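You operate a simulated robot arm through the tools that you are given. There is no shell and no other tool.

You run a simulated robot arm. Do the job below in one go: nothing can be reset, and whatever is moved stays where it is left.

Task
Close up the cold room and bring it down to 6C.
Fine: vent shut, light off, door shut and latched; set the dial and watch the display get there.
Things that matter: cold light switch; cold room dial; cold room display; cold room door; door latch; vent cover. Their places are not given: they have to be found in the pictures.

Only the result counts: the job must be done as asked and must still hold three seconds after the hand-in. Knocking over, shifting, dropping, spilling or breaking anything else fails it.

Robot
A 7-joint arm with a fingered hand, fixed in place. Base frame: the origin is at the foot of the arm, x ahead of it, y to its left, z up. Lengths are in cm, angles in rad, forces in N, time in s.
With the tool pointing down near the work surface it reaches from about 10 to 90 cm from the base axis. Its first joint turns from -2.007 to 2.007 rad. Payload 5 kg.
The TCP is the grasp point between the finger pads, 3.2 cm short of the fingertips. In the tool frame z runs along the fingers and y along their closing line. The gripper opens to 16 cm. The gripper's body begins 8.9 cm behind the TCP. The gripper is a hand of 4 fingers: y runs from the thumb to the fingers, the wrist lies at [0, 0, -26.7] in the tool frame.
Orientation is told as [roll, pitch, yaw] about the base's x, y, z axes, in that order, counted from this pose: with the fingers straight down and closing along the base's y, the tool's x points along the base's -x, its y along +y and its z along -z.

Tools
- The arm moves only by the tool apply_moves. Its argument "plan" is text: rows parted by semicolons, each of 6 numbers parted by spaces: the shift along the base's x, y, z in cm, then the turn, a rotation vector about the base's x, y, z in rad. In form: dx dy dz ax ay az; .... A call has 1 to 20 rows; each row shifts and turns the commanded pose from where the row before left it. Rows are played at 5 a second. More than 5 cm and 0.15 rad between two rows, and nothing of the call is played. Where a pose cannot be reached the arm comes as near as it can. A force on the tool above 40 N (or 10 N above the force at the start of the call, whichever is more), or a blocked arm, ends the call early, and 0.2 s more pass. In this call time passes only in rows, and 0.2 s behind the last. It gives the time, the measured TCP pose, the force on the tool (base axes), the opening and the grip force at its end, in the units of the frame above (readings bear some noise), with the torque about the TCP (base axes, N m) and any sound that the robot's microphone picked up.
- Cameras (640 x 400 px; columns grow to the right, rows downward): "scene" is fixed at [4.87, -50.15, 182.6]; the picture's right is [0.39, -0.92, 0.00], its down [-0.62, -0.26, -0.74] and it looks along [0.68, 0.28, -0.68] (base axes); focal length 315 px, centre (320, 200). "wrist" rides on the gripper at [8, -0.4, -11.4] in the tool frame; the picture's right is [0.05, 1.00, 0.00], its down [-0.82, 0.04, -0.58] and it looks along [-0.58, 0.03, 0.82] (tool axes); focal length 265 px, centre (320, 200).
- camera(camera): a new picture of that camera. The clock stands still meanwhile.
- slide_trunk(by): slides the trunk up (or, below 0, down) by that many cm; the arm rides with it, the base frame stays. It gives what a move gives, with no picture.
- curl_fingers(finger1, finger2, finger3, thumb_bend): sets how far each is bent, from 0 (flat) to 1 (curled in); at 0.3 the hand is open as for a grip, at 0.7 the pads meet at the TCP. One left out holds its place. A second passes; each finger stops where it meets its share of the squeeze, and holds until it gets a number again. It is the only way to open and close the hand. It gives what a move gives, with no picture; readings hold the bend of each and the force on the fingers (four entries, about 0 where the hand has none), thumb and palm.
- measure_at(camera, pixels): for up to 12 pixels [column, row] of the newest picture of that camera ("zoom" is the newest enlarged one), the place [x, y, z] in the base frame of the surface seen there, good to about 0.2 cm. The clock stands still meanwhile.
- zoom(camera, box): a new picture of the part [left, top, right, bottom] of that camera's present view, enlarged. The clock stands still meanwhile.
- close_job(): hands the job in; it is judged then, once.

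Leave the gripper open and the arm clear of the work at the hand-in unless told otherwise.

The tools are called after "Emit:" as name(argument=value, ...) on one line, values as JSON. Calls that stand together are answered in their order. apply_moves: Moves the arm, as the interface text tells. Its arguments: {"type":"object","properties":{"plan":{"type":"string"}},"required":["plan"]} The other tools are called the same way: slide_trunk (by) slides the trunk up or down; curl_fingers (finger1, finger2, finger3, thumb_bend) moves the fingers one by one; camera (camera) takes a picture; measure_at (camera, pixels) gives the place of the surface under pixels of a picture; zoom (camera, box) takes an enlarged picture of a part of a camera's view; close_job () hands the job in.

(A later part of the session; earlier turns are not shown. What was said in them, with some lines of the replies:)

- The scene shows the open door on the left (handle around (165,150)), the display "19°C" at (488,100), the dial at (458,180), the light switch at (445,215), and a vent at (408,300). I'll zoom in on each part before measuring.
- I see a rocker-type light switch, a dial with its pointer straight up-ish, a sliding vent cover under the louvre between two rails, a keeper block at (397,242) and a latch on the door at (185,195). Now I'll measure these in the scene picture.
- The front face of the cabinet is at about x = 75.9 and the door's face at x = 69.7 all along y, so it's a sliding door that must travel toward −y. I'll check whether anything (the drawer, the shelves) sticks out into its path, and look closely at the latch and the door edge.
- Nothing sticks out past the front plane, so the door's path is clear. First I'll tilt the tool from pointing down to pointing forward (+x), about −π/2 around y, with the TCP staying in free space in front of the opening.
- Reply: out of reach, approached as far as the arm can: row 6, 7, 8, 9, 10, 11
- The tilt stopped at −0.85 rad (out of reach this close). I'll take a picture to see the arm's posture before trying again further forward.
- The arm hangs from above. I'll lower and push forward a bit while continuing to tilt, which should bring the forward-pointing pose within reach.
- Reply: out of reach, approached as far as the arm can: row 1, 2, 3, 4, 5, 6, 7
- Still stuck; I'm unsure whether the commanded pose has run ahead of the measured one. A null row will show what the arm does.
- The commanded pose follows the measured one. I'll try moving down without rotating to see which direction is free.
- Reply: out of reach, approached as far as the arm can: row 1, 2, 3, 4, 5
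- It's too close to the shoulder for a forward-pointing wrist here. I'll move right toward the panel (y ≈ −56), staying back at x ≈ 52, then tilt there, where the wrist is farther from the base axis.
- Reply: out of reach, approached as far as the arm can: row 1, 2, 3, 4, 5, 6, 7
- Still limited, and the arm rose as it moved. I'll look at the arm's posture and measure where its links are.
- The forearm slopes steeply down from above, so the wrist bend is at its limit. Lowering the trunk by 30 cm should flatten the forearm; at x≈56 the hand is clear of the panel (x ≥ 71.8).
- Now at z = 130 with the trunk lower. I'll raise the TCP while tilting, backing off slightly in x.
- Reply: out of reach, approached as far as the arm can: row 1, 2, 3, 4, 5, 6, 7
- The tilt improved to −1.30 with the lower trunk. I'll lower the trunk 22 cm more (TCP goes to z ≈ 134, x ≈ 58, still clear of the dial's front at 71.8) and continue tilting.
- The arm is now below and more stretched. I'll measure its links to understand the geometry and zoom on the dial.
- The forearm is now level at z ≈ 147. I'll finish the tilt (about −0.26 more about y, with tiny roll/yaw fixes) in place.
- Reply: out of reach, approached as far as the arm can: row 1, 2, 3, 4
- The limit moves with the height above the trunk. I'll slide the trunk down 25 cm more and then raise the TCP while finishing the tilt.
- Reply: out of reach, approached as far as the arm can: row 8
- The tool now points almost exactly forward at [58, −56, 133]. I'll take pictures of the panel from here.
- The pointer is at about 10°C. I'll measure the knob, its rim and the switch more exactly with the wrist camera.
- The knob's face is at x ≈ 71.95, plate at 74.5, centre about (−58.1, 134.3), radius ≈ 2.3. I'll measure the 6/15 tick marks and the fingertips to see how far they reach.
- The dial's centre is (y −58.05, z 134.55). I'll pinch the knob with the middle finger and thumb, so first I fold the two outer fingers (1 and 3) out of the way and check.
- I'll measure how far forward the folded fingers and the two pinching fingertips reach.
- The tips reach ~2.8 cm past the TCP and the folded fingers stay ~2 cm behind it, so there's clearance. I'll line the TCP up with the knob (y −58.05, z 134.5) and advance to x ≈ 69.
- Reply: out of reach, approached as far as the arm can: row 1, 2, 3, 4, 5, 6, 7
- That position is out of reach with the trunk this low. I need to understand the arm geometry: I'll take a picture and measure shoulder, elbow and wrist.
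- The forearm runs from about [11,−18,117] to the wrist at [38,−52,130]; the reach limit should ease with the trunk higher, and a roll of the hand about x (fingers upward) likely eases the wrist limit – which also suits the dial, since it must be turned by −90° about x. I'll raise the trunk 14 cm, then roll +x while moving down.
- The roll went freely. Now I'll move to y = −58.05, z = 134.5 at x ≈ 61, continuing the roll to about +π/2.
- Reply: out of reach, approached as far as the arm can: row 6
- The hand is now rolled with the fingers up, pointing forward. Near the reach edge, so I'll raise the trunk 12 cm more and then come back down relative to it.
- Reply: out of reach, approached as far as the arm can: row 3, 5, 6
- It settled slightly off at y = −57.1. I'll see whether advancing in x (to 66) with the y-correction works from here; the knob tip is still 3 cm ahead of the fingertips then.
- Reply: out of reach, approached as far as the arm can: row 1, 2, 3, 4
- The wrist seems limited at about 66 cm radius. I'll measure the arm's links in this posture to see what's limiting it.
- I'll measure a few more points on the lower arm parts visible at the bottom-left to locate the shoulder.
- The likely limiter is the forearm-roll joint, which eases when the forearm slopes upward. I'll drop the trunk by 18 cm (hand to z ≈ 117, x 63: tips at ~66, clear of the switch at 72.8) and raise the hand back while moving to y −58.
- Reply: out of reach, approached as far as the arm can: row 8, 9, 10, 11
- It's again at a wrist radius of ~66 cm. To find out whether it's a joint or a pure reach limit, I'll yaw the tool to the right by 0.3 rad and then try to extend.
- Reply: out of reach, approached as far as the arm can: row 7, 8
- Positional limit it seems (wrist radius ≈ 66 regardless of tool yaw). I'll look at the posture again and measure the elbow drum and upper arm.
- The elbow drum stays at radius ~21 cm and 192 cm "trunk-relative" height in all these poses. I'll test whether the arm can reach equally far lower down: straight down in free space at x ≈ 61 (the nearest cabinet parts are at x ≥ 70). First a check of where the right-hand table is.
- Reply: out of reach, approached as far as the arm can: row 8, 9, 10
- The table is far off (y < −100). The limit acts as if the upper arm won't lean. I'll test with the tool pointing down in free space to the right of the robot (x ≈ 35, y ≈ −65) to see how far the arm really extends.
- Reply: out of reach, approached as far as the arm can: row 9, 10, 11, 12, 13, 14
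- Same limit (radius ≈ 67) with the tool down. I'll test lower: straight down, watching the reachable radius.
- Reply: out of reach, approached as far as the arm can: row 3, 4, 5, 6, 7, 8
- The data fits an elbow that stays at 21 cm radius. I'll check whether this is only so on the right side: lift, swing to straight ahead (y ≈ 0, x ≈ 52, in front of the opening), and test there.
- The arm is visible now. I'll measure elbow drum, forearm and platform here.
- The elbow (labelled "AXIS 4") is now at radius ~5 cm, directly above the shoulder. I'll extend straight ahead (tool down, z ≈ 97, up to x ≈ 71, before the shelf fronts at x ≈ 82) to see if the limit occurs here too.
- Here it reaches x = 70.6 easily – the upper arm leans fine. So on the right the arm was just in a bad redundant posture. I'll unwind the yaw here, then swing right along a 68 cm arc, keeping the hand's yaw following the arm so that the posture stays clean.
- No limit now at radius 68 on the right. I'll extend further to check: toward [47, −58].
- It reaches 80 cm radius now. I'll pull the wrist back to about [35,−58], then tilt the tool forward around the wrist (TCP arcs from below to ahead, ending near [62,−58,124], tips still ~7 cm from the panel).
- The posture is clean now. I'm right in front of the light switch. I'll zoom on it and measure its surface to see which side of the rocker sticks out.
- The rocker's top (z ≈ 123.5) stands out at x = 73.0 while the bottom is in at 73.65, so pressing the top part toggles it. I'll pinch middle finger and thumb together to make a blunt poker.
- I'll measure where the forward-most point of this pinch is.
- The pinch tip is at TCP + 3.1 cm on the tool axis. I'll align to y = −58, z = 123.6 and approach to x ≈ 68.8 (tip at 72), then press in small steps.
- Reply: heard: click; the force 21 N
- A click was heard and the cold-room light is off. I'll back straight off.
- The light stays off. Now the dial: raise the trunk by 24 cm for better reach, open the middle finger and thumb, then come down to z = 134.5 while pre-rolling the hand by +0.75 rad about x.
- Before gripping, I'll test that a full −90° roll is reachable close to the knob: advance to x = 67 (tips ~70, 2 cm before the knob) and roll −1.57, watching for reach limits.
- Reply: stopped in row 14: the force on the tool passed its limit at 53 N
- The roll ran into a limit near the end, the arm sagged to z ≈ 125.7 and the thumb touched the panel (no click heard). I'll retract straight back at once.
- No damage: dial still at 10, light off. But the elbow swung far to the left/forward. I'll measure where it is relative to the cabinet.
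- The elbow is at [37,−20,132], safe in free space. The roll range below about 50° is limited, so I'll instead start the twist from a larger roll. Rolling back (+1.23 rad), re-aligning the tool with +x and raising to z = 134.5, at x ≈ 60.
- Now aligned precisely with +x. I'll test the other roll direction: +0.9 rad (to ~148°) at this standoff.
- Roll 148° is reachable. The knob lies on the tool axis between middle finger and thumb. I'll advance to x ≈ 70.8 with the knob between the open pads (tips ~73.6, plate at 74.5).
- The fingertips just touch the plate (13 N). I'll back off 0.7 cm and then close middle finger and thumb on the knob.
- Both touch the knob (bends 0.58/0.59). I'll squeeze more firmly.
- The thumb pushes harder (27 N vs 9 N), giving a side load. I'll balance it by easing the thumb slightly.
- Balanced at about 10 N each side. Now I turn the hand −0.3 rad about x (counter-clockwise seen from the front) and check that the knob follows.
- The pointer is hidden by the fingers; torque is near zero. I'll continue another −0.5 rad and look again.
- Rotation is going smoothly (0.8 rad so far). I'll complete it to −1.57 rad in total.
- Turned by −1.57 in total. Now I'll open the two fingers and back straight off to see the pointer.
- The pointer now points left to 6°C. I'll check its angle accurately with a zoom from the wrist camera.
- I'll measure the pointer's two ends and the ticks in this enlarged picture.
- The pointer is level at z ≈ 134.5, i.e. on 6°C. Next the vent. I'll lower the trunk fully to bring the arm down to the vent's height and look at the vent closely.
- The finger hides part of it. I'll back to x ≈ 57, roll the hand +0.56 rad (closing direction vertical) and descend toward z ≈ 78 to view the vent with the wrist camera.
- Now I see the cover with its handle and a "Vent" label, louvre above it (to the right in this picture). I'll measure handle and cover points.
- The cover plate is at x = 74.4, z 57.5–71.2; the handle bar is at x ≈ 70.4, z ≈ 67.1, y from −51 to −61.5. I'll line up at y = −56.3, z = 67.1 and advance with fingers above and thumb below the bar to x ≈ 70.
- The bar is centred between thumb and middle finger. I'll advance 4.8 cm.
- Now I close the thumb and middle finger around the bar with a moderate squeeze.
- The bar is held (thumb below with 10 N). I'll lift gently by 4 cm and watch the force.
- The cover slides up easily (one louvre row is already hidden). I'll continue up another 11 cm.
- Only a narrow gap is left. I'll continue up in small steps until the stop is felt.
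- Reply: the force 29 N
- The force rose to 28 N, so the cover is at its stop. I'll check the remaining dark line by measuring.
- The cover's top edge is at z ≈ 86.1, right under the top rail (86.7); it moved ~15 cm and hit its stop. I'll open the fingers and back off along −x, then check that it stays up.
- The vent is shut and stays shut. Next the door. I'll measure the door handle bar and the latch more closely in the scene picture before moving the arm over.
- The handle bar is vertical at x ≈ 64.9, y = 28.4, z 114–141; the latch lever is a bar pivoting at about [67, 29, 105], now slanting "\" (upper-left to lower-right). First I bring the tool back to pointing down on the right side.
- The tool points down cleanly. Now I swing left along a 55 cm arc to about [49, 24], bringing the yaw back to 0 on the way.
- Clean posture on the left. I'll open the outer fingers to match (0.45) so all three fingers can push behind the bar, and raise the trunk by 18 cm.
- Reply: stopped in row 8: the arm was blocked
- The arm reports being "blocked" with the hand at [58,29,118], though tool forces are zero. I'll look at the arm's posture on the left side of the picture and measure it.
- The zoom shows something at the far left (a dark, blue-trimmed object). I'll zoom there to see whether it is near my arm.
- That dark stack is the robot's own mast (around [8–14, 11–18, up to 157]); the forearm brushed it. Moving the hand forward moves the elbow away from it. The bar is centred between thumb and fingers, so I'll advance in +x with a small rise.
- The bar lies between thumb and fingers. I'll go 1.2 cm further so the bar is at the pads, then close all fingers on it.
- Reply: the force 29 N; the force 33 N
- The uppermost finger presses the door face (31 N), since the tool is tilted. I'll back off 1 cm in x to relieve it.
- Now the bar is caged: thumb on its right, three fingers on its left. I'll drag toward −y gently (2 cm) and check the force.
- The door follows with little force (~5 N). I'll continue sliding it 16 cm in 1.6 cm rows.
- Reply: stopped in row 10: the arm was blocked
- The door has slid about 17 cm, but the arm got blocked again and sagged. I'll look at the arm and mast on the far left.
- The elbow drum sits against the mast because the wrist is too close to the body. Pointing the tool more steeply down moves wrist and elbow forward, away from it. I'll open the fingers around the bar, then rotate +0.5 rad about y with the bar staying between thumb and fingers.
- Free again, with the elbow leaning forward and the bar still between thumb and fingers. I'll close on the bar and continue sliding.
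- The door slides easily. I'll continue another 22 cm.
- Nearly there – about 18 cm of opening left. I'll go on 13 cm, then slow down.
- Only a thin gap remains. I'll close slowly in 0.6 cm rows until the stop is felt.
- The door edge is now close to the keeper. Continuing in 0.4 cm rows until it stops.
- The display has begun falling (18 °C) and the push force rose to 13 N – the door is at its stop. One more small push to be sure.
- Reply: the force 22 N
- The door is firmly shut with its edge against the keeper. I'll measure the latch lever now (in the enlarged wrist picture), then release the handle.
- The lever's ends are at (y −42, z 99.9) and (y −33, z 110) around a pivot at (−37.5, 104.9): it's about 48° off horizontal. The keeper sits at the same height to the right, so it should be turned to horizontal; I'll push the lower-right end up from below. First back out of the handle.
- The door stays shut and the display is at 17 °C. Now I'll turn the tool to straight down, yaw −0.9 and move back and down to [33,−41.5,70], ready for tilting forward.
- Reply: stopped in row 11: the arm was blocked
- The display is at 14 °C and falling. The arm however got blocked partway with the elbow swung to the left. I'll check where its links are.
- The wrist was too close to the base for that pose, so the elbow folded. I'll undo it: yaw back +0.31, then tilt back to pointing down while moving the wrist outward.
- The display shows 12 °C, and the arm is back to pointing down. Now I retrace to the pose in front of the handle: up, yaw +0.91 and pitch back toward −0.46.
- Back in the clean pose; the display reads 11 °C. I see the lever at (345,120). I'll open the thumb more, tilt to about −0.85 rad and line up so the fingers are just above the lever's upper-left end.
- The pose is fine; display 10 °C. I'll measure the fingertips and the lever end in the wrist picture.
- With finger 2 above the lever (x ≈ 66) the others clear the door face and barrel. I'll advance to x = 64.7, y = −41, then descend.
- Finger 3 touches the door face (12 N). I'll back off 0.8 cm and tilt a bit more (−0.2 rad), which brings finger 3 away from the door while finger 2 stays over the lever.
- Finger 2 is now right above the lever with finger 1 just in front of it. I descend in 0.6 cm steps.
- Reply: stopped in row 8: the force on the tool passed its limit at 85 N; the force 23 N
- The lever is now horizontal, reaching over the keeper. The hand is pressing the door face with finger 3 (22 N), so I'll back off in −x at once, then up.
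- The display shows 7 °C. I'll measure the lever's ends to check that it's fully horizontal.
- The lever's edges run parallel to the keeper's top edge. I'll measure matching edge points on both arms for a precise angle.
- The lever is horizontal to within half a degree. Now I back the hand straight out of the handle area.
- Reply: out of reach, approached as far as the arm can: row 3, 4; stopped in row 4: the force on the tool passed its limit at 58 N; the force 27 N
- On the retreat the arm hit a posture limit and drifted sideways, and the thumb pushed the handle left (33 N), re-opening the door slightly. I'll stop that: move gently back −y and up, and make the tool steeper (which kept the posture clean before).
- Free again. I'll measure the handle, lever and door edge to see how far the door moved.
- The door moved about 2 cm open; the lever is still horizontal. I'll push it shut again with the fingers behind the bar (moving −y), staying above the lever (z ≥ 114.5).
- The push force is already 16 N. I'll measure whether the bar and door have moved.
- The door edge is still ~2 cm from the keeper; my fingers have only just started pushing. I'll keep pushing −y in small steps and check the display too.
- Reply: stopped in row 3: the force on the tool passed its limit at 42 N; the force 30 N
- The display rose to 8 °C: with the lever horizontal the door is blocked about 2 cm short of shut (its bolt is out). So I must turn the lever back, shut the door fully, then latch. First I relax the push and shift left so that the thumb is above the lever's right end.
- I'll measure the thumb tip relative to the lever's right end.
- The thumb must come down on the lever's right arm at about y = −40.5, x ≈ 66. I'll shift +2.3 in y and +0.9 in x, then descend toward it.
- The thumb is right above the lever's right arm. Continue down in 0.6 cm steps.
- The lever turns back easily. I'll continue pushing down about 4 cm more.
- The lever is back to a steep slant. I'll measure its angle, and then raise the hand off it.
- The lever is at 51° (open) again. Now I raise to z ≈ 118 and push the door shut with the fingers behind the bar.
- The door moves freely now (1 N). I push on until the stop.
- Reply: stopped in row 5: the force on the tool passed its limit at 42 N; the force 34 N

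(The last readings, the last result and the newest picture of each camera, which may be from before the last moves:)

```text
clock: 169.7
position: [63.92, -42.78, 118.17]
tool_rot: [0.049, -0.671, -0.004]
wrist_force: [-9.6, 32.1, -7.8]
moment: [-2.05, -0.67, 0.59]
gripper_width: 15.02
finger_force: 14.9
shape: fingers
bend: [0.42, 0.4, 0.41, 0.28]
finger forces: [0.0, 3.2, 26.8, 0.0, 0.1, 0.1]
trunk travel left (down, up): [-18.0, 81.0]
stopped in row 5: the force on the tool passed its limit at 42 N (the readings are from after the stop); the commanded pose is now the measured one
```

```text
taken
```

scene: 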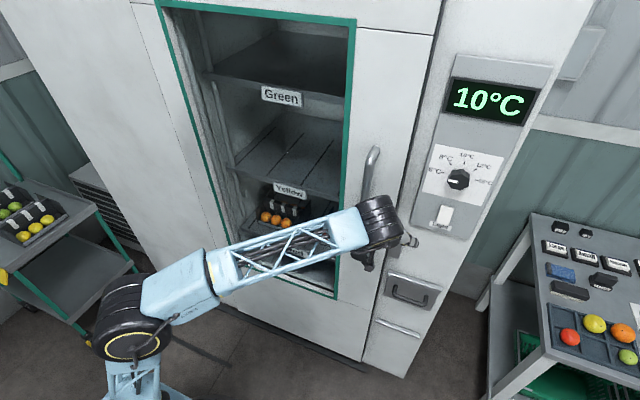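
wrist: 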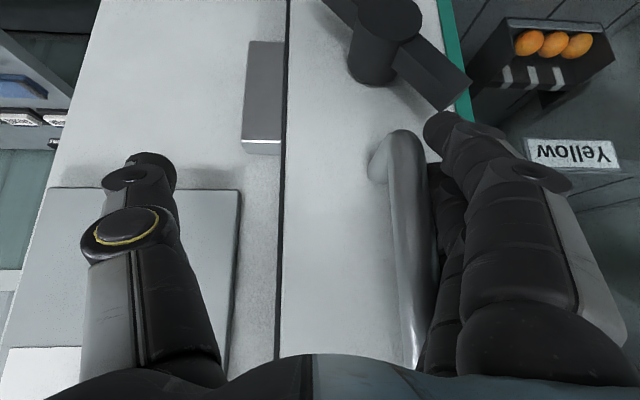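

The door is firmly at its stop (42 N). I'll measure bar and door edge for reference and relax.

Emit:
measure_at(camera="wrist", pixels=[[403, 200], [403, 240], [385, 20], [440, 85], [262, 90], [250, 130], [284, 130], [281, 180], [292, 120]])

Emit:
apply_moves(plan="-0.2 0.5 0 0 0 0;0 0.6 0 0 0 0;0 0.4 0 0 0 0")

Emit:
camera(camera="wrist")

Emit:
camera(camera="scene")

```text
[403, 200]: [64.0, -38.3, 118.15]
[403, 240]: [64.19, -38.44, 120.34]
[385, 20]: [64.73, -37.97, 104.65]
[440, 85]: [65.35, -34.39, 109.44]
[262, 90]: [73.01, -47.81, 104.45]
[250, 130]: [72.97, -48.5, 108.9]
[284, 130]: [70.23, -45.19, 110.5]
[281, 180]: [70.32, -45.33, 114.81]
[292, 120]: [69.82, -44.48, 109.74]
```

```text
clock: 170.5
position: [63.68, -41.93, 117.99]
tool_rot: [0.049, -0.672, -0.012]
wrist_force: [-0.5, -0.1, 0.3]
moment: [0.01, -0.02, 0.02]
gripper_width: 15.02
finger_force: 0.7
shape: fingers
bend: [0.42, 0.42, 0.42, 0.28]
finger forces: [0.0, 0.0, 0.9, 0.1, 0.0, 0.1]
trunk travel left (down, up): [-18.0, 81.0]
```

```text
taken
```

wrist: 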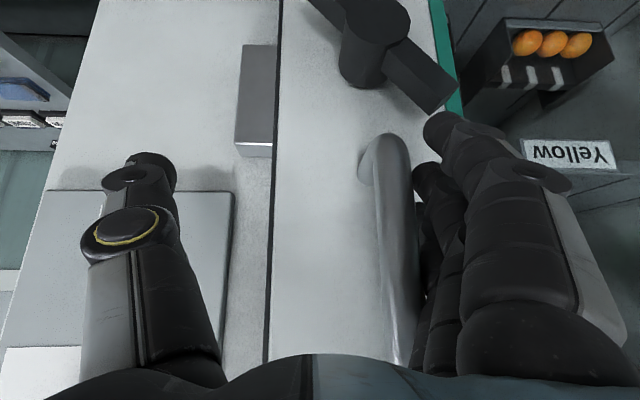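

```text
taken
```

scene: 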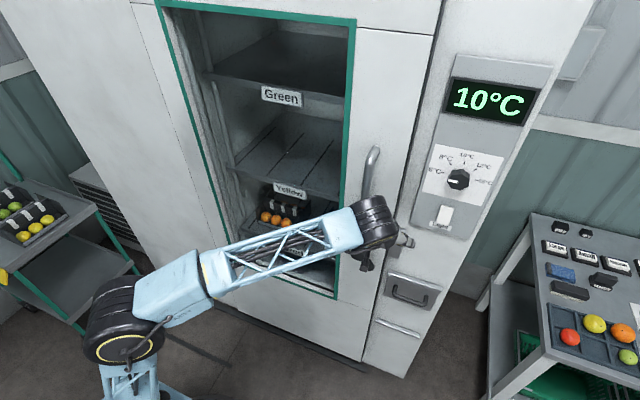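

Emit:
measure_at(camera="wrist", pixels=[[395, 200], [395, 240], [375, 20], [425, 85], [255, 90], [245, 130], [272, 130], [270, 180], [280, 120]])

```text
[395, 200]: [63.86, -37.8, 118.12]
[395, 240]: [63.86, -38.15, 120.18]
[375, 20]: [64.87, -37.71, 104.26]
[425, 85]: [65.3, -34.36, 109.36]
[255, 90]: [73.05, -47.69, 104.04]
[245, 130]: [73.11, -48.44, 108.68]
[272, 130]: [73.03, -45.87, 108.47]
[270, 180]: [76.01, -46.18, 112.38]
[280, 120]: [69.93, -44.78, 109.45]
```

The door is shut (bar at −38.0, edge beside the keeper). Now latch: shift +1.2 in y so the fingers clear the bar, then press the lever's left end down with finger 2, using this steeper tool angle.

Emit:
apply_moves(plan="0.1 0.6 0 0 0 0;0.1 0.6 0 0 0 0;0 0 -1.2 0 0 0;0 0 -1.2 0 0 0;0 0 -1.2 0 0 0;0 0 -1 0 0 0")

Emit:
camera(camera="wrist")

Emit:
measure_at(camera="wrist", pixels=[[430, 130], [440, 120], [420, 170], [410, 215], [450, 100], [440, 90], [400, 60], [390, 185]])

```text
clock: 171.9
position: [63.97, -40.5, 113.47]
tool_rot: [0.05, -0.671, -0.01]
wrist_force: [0.8, 0.0, -0.5]
moment: [0.03, 0.04, -0.01]
gripper_width: 15.02
finger_force: 0.0
shape: fingers
bend: [0.42, 0.42, 0.42, 0.28]
finger forces: [0.1, 0.1, 0.1, 0.0, 0.0, 0.0]
trunk travel left (down, up): [-18.0, 81.0]
```

```text
taken
```

wrist: 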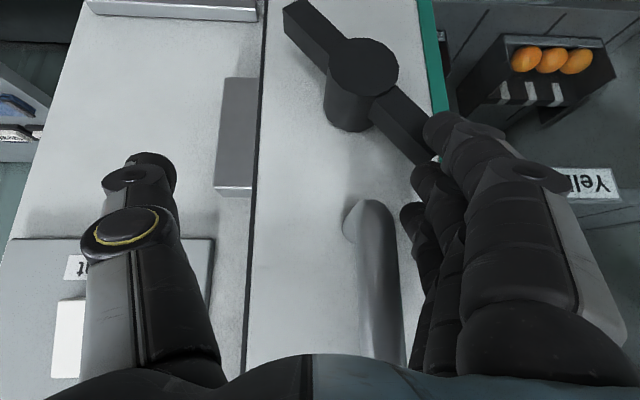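

```text
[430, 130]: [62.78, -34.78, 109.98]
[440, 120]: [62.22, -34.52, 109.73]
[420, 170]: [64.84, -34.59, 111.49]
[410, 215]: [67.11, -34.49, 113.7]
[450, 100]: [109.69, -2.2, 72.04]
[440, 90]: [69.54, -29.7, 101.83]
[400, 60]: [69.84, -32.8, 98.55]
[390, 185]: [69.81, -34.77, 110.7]
```

Finger 2 is just above the lever's left end. I press down in 0.5 cm steps.

Emit:
apply_moves(plan="0 0 -0.5 0 0 0;0 0 -0.5 0 0 0;0 0 -0.5 0 0 0;0 0 -0.5 0 0 0;0 0 -0.5 0 0 0;0 0 -0.5 0 0 0;0 0 -0.5 0 0 0;0 0 -0.5 0 0 0")

Emit:
camera(camera="wrist")

```text
clock: 173.7
position: [64.05, -40.59, 109.44]
tool_rot: [0.051, -0.674, -0.01]
wrist_force: [-0.8, -0.9, 0.8]
moment: [0.01, 0.03, 0.06]
gripper_width: 15.02
finger_force: 0.9
shape: fingers
bend: [0.42, 0.42, 0.42, 0.28]
finger forces: [0.0, 1.4, 0.1, 0.0, 0.0, 0.0]
trunk travel left (down, up): [-18.0, 81.0]
```

```text
taken
```

wrist: 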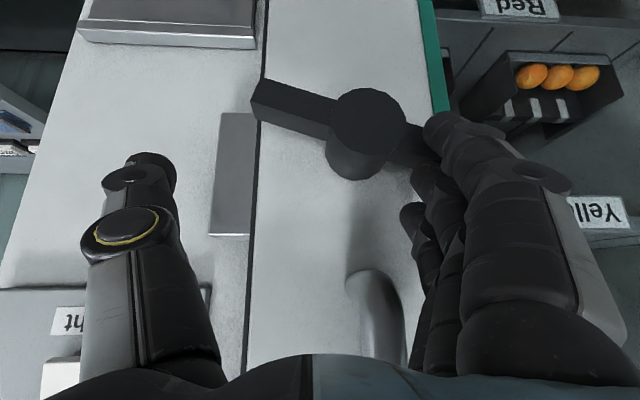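

The lever is turning with light force (about 20° left). Continuing down in 0.4 cm steps.

Emit:
apply_moves(plan="0 0 -0.4 0 0 0;0 0 -0.4 0 0 0;0 0 -0.4 0 0 0;0 0 -0.4 0 0 0")

Emit:
camera(camera="wrist")

Emit:
camera(camera="scene")

```text
clock: 174.7
position: [63.82, -40.62, 107.84]
tool_rot: [0.052, -0.672, -0.01]
wrist_force: [0.1, -0.4, 0.3]
moment: [0.06, -0.01, -0.04]
gripper_width: 14.98
finger_force: 0.0
shape: fingers
bend: [0.42, 0.42, 0.42, 0.28]
finger forces: [0.0, 0.4, 0.0, 0.0, 0.0, 0.0]
trunk travel left (down, up): [-18.0, 81.0]
```

```text
taken
```

wrist: 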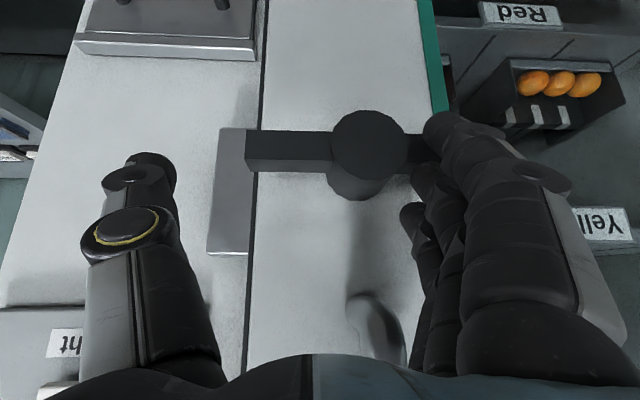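

```text
taken
```

scene: 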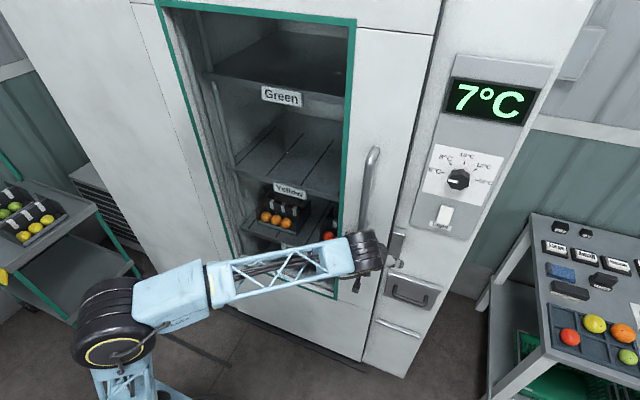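

The lever looks horizontal and the display is at 7 °C. I'll press a little further to feel its stop.

Emit:
apply_moves(plan="0 0 -0.3 0 0 0;0 0 -0.3 0 0 0;0 0 -0.3 0 0 0")

Emit:
camera(camera="wrist")

Emit:
measure_at(camera="wrist", pixels=[[255, 150], [260, 160], [300, 160], [320, 160], [365, 140], [260, 180], [270, 165], [310, 165]])

```text
clock: 175.6
position: [63.72, -40.79, 107.59]
tool_rot: [0.048, -0.678, -0.01]
wrist_force: [-11.9, -0.7, 8.9]
moment: [0.8, 0.16, 0.95]
gripper_width: 15.05
finger_force: 7.9
shape: fingers
bend: [0.42, 0.4, 0.42, 0.28]
finger forces: [0.1, 14.9, 0.1, 0.0, 0.1, 0.1]
trunk travel left (down, up): [-18.0, 81.0]
stopped in row 3: the force on the tool passed its limit at 43 N (the readings are from after the stop); the commanded pose is now the measured one
```

```text
taken
```

wrist: 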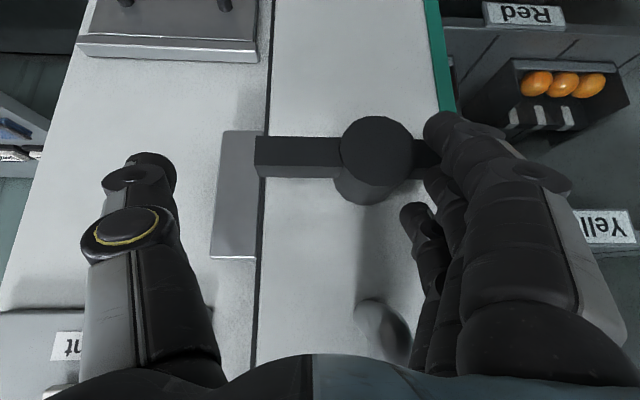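

```text
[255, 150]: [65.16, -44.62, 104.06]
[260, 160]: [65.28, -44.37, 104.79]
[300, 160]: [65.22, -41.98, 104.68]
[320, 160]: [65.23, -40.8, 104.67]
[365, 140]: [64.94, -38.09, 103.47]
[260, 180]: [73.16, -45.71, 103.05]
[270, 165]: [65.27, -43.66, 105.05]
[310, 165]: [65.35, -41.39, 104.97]
```

The lever is against its stop (43 N) and horizontal. I lift straight up to release it, then make the tool steeper (−0.46) as in the retreat that worked before, then check.

Emit:
apply_moves(plan="0 0 0.5 0 0 0;0 0 1.5 0 0 0;0 0 2 0 0 0;0 0 2.5 0 0.05 0;0 0 2.5 0 0.05 0;0 0 2.5 0 0.06 0;0 0 2 0 0.05 0")

Emit:
camera(camera="wrist")

Emit:
camera(camera="scene")

```text
clock: 177.2
position: [63.67, -40.94, 120.96]
tool_rot: [0.045, -0.463, -0.013]
wrist_force: [-17.8, 4.8, -12.3]
moment: [-0.95, -1.36, 0.73]
gripper_width: 15.0
finger_force: 8.9
shape: fingers
bend: [0.42, 0.42, 0.41, 0.28]
finger forces: [0.1, 0.0, 17.3, 0.0, 0.0, 0.0]
trunk travel left (down, up): [-18.0, 81.0]
```

```text
taken
```

wrist: 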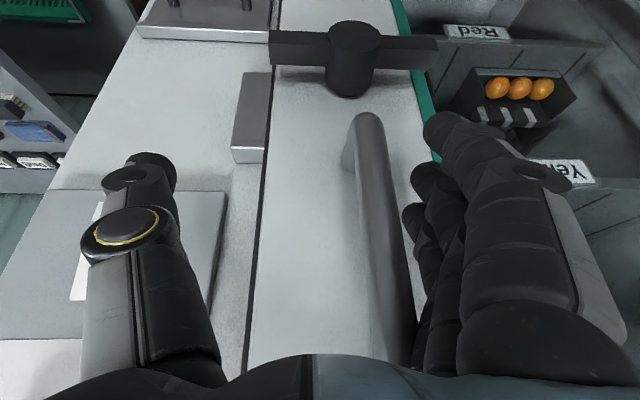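

```text
taken
```

scene: 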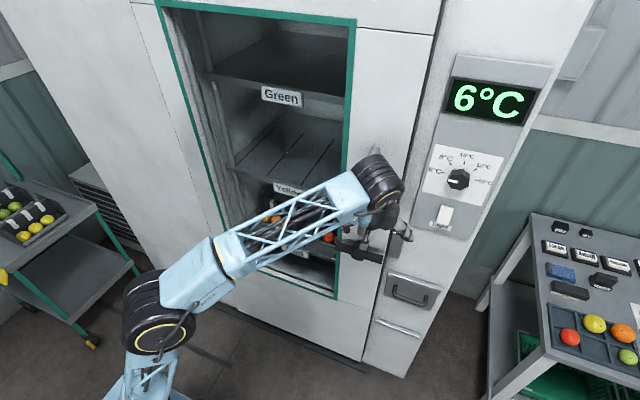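

The display reads 6 °C. Finger 3 touches the door face (17 N) after the tilt, so I move straight back in small steps, checking for sideways drift.

Emit:
apply_moves(plan="-0.6 0 0 0 0 0;-0.8 0 0 0 0 0;-1 0 0 0 0 0")

Emit:
camera(camera="wrist")

```text
clock: 178.0
position: [61.45, -40.77, 120.97]
tool_rot: [0.045, -0.466, -0.009]
wrist_force: [0.7, 0.5, -0.7]
moment: [0.03, 0.04, 0.03]
gripper_width: 15.02
finger_force: 0.1
shape: fingers
bend: [0.42, 0.42, 0.42, 0.28]
finger forces: [0.1, 0.0, 0.1, 0.0, 0.1, 0.0]
trunk travel left (down, up): [-18.0, 81.0]
```

```text
taken
```

wrist: 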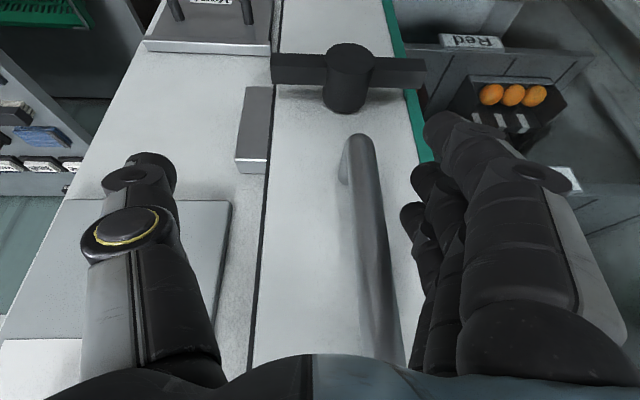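

No drift. I continue straight back 3 cm and check again.

Emit:
apply_moves(plan="-1.5 0 0 0 0 0;-1.5 0 0 0 0 0")

Emit:
apply_moves(plan="-1.5 0 0 0 0 0;-1.5 0 0 0 0 0;-1 0 0 0 0 0")

Emit:
camera(camera="wrist")

Emit:
camera(camera="scene")

```text
clock: 178.6
position: [58.51, -40.8, 121.03]
tool_rot: [0.045, -0.465, -0.011]
wrist_force: [0.2, 0.8, -0.4]
moment: [0.0, 0.0, -0.03]
gripper_width: 14.98
finger_force: 0.1
shape: fingers
bend: [0.42, 0.42, 0.42, 0.28]
finger forces: [0.0, 0.1, 0.0, 0.0, 0.1, 0.1]
trunk travel left (down, up): [-18.0, 81.0]
```

```text
clock: 179.4
position: [54.41, -40.69, 120.79]
tool_rot: [0.046, -0.467, -0.011]
wrist_force: [-0.8, 0.6, -0.1]
moment: [0.02, -0.01, 0.01]
gripper_width: 15.01
finger_force: 0.0
shape: fingers
bend: [0.42, 0.42, 0.42, 0.28]
finger forces: [0.0, 0.1, 0.1, 0.1, 0.1, 0.0]
trunk travel left (down, up): [-18.0, 81.0]
```

```text
taken
```

wrist: 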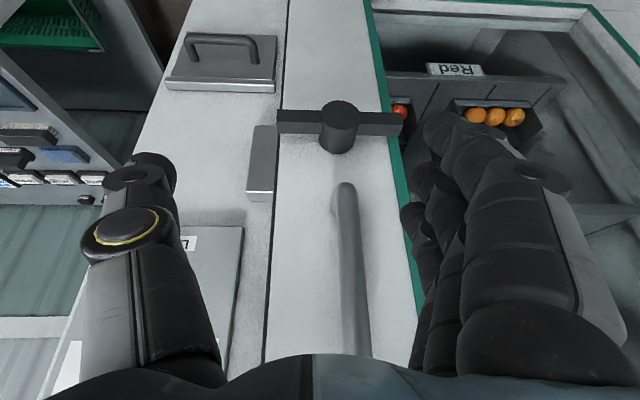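

```text
taken
```

scene: 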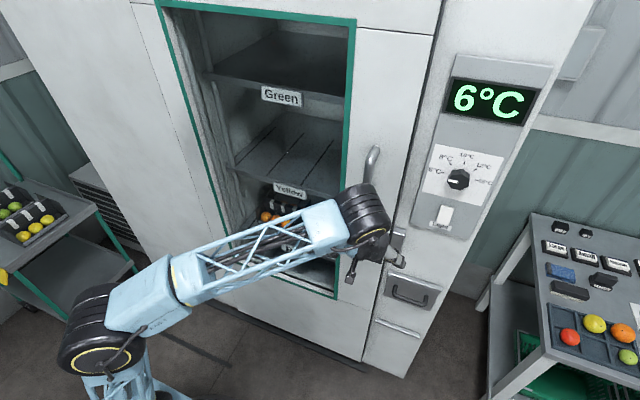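

All clear of the handle, display at 6 °C. I'll move the hand further back and down to pointing-down, well away from the cabinet, and open the fingers fully, then check everything.

Emit:
apply_moves(plan="-2 -0.1 -3 0 0.115 0;-2 -0.1 -4 0 0.115 0;-2 -0.1 -4.5 0 0.115 0;-2 -0.1 -4.5 0 0.113 0;-2 -0.1 -4.5 0 0 -0.13;-2 -0.1 -4.5 0 0 -0.13;-2 -0.1 -4.5 0 0 -0.13")

Emit:
curl_fingers(finger1=0.3, finger2=0.3, finger3=0.3, thumb_bend=0.3)

Emit:
camera(camera="scene")

Emit:
zoom(camera="scene", box=[320, 120, 500, 340])

```text
clock: 181.0
position: [40.65, -41.3, 91.24]
tool_rot: [0.039, -0.011, -0.401]
wrist_force: [0.5, 0.4, -0.2]
moment: [-0.02, -0.05, -0.01]
gripper_width: 14.99
finger_force: 0.1
shape: fingers
bend: [0.42, 0.42, 0.42, 0.28]
finger forces: [0.0, 0.0, 0.1, 0.0, 0.0, 0.0]
trunk travel left (down, up): [-18.0, 81.0]
```

```text
clock: 182.0
position: [40.66, -41.44, 91.39]
tool_rot: [0.04, -0.006, -0.4]
wrist_force: [0.5, -0.3, 0.3]
moment: [-0.01, -0.03, -0.03]
gripper_width: 17.1
finger_force: 0.1
shape: fingers
bend: [0.3, 0.3, 0.3, 0.3]
finger forces: [0.0, 0.0, 0.0, 0.0, 0.0, 0.0]
trunk travel left (down, up): [-18.0, 81.0]
```

```text
taken
```

scene: 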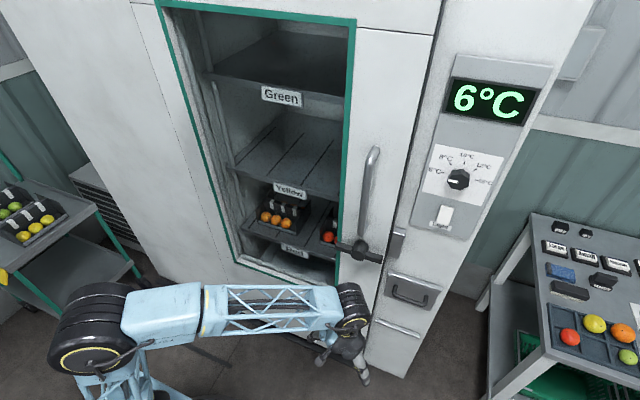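

```text
1.82 times, centred on (410, 230) of scene
```

zoom: 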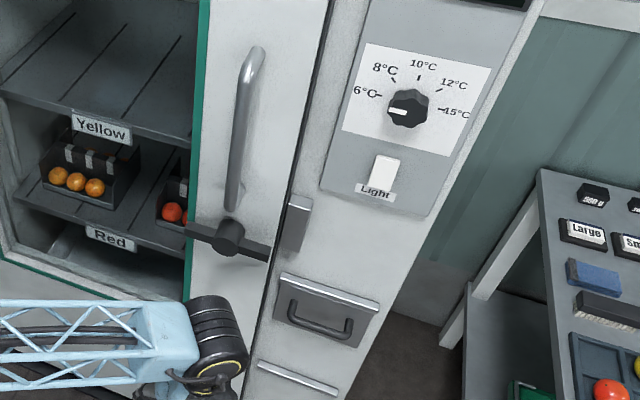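

Everything looks right: display 6 °C, lever horizontal by the keeper, vent covered, light off, dial on 6. I'll verify the positions by measuring, and wait a few seconds to see the display hold.

Emit:
zoom(camera="scene", box=[330, 220, 420, 280])

Emit:
measure_at(camera="scene", pixels=[[363, 200], [368, 180], [340, 243], [350, 245], [361, 249], [372, 255], [380, 259], [390, 240], [398, 242], [405, 287], [400, 275], [415, 303]])

Emit:
apply_moves(plan="-0.5 0 0 0 0 0;0 0 0 0 0 0;0 0 0 0 0 0;0 0 0 0 0 0;0 0 0 0 0 0;0 0 0 0 0 0;0 0 0 0 0 0;0 0 0 0 0 0;0 0 0 0 0 0;0 0 0 0 0 0;0 0 0 0 0 0;0 0 0 0 0 0;0 0 0 0 0 0;0 0 0 0 0 0;0 0 0 0 0 0;0 0 0 0 0 0;0 0 0 0 0 0;0 0 0 0 0 0;0 0 0 0 0 0;0 0 0 0 0 0")

Emit:
camera(camera="scene")

```text
6.67 times, centred on (375, 250) of scene
```

zoom: 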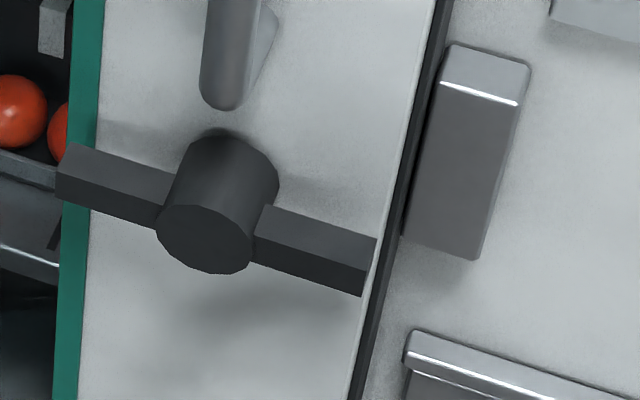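

```text
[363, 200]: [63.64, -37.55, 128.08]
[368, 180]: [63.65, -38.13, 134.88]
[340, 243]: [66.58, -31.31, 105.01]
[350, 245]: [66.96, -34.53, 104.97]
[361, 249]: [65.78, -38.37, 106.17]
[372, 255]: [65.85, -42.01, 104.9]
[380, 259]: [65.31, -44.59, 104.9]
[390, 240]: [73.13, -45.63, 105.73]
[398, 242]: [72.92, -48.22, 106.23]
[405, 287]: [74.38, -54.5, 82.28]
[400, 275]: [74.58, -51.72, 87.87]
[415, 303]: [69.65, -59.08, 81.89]
```

```text
clock: 186.2
position: [39.99, -41.47, 91.42]
tool_rot: [0.04, -0.008, -0.401]
wrist_force: [-0.6, 0.0, -0.5]
moment: [0.03, -0.01, 0.01]
gripper_width: 17.07
finger_force: 0.0
shape: fingers
bend: [0.3, 0.3, 0.3, 0.3]
finger forces: [0.1, 0.1, 0.1, 0.0, 0.0, 0.0]
trunk travel left (down, up): [-18.0, 81.0]
```

```text
taken
```

scene: 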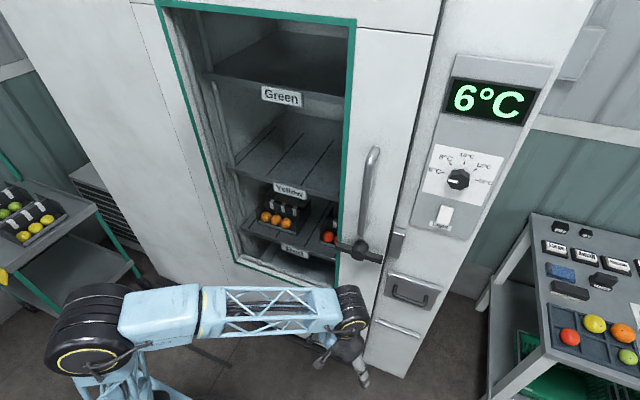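

The display has held 6 °C for about nine seconds. The door is shut (bar at y ≈ −38), the lever is horizontal at z ≈ 105, the vent cover is up, the light is off, and the dial is on 6. The hand is open and clear of the cabinet, so I'm handing the job in.

Emit:
close_job()

```text
The job is handed in.
```

The cold room is closed up and at 6°C. I handed the job in after the display had held 6°C for about nine seconds.

- **Light:** off. The switch clicked and the strip inside went dark.
- **Dial:** turned from 10°C to 6°C, and the pointer lines up with the 6 mark.
- **Vent:** cover slid up to its stop, so no louvre slats show.
- **Door:** shut against its stop.
- **Latch:** lever turned to horizontal, against its stop beside the keeper.

**Latch took two tries:** after I first latched the door, my thumb caught the handle as the arm backed away and dragged it about 2 cm open. The display rose from 7°C to 10°C before I had it shut again. I turned the lever back, pushed the door fully shut and latched it again. That slip means the latch gave way under a pull of roughly 58 N. I did not test the second latching with a pull.

The hand also pressed against the panel, the door face and the latch several times, up to 85 N. I saw nothing displaced or damaged. The arm is clear of the cabinet with the hand open.
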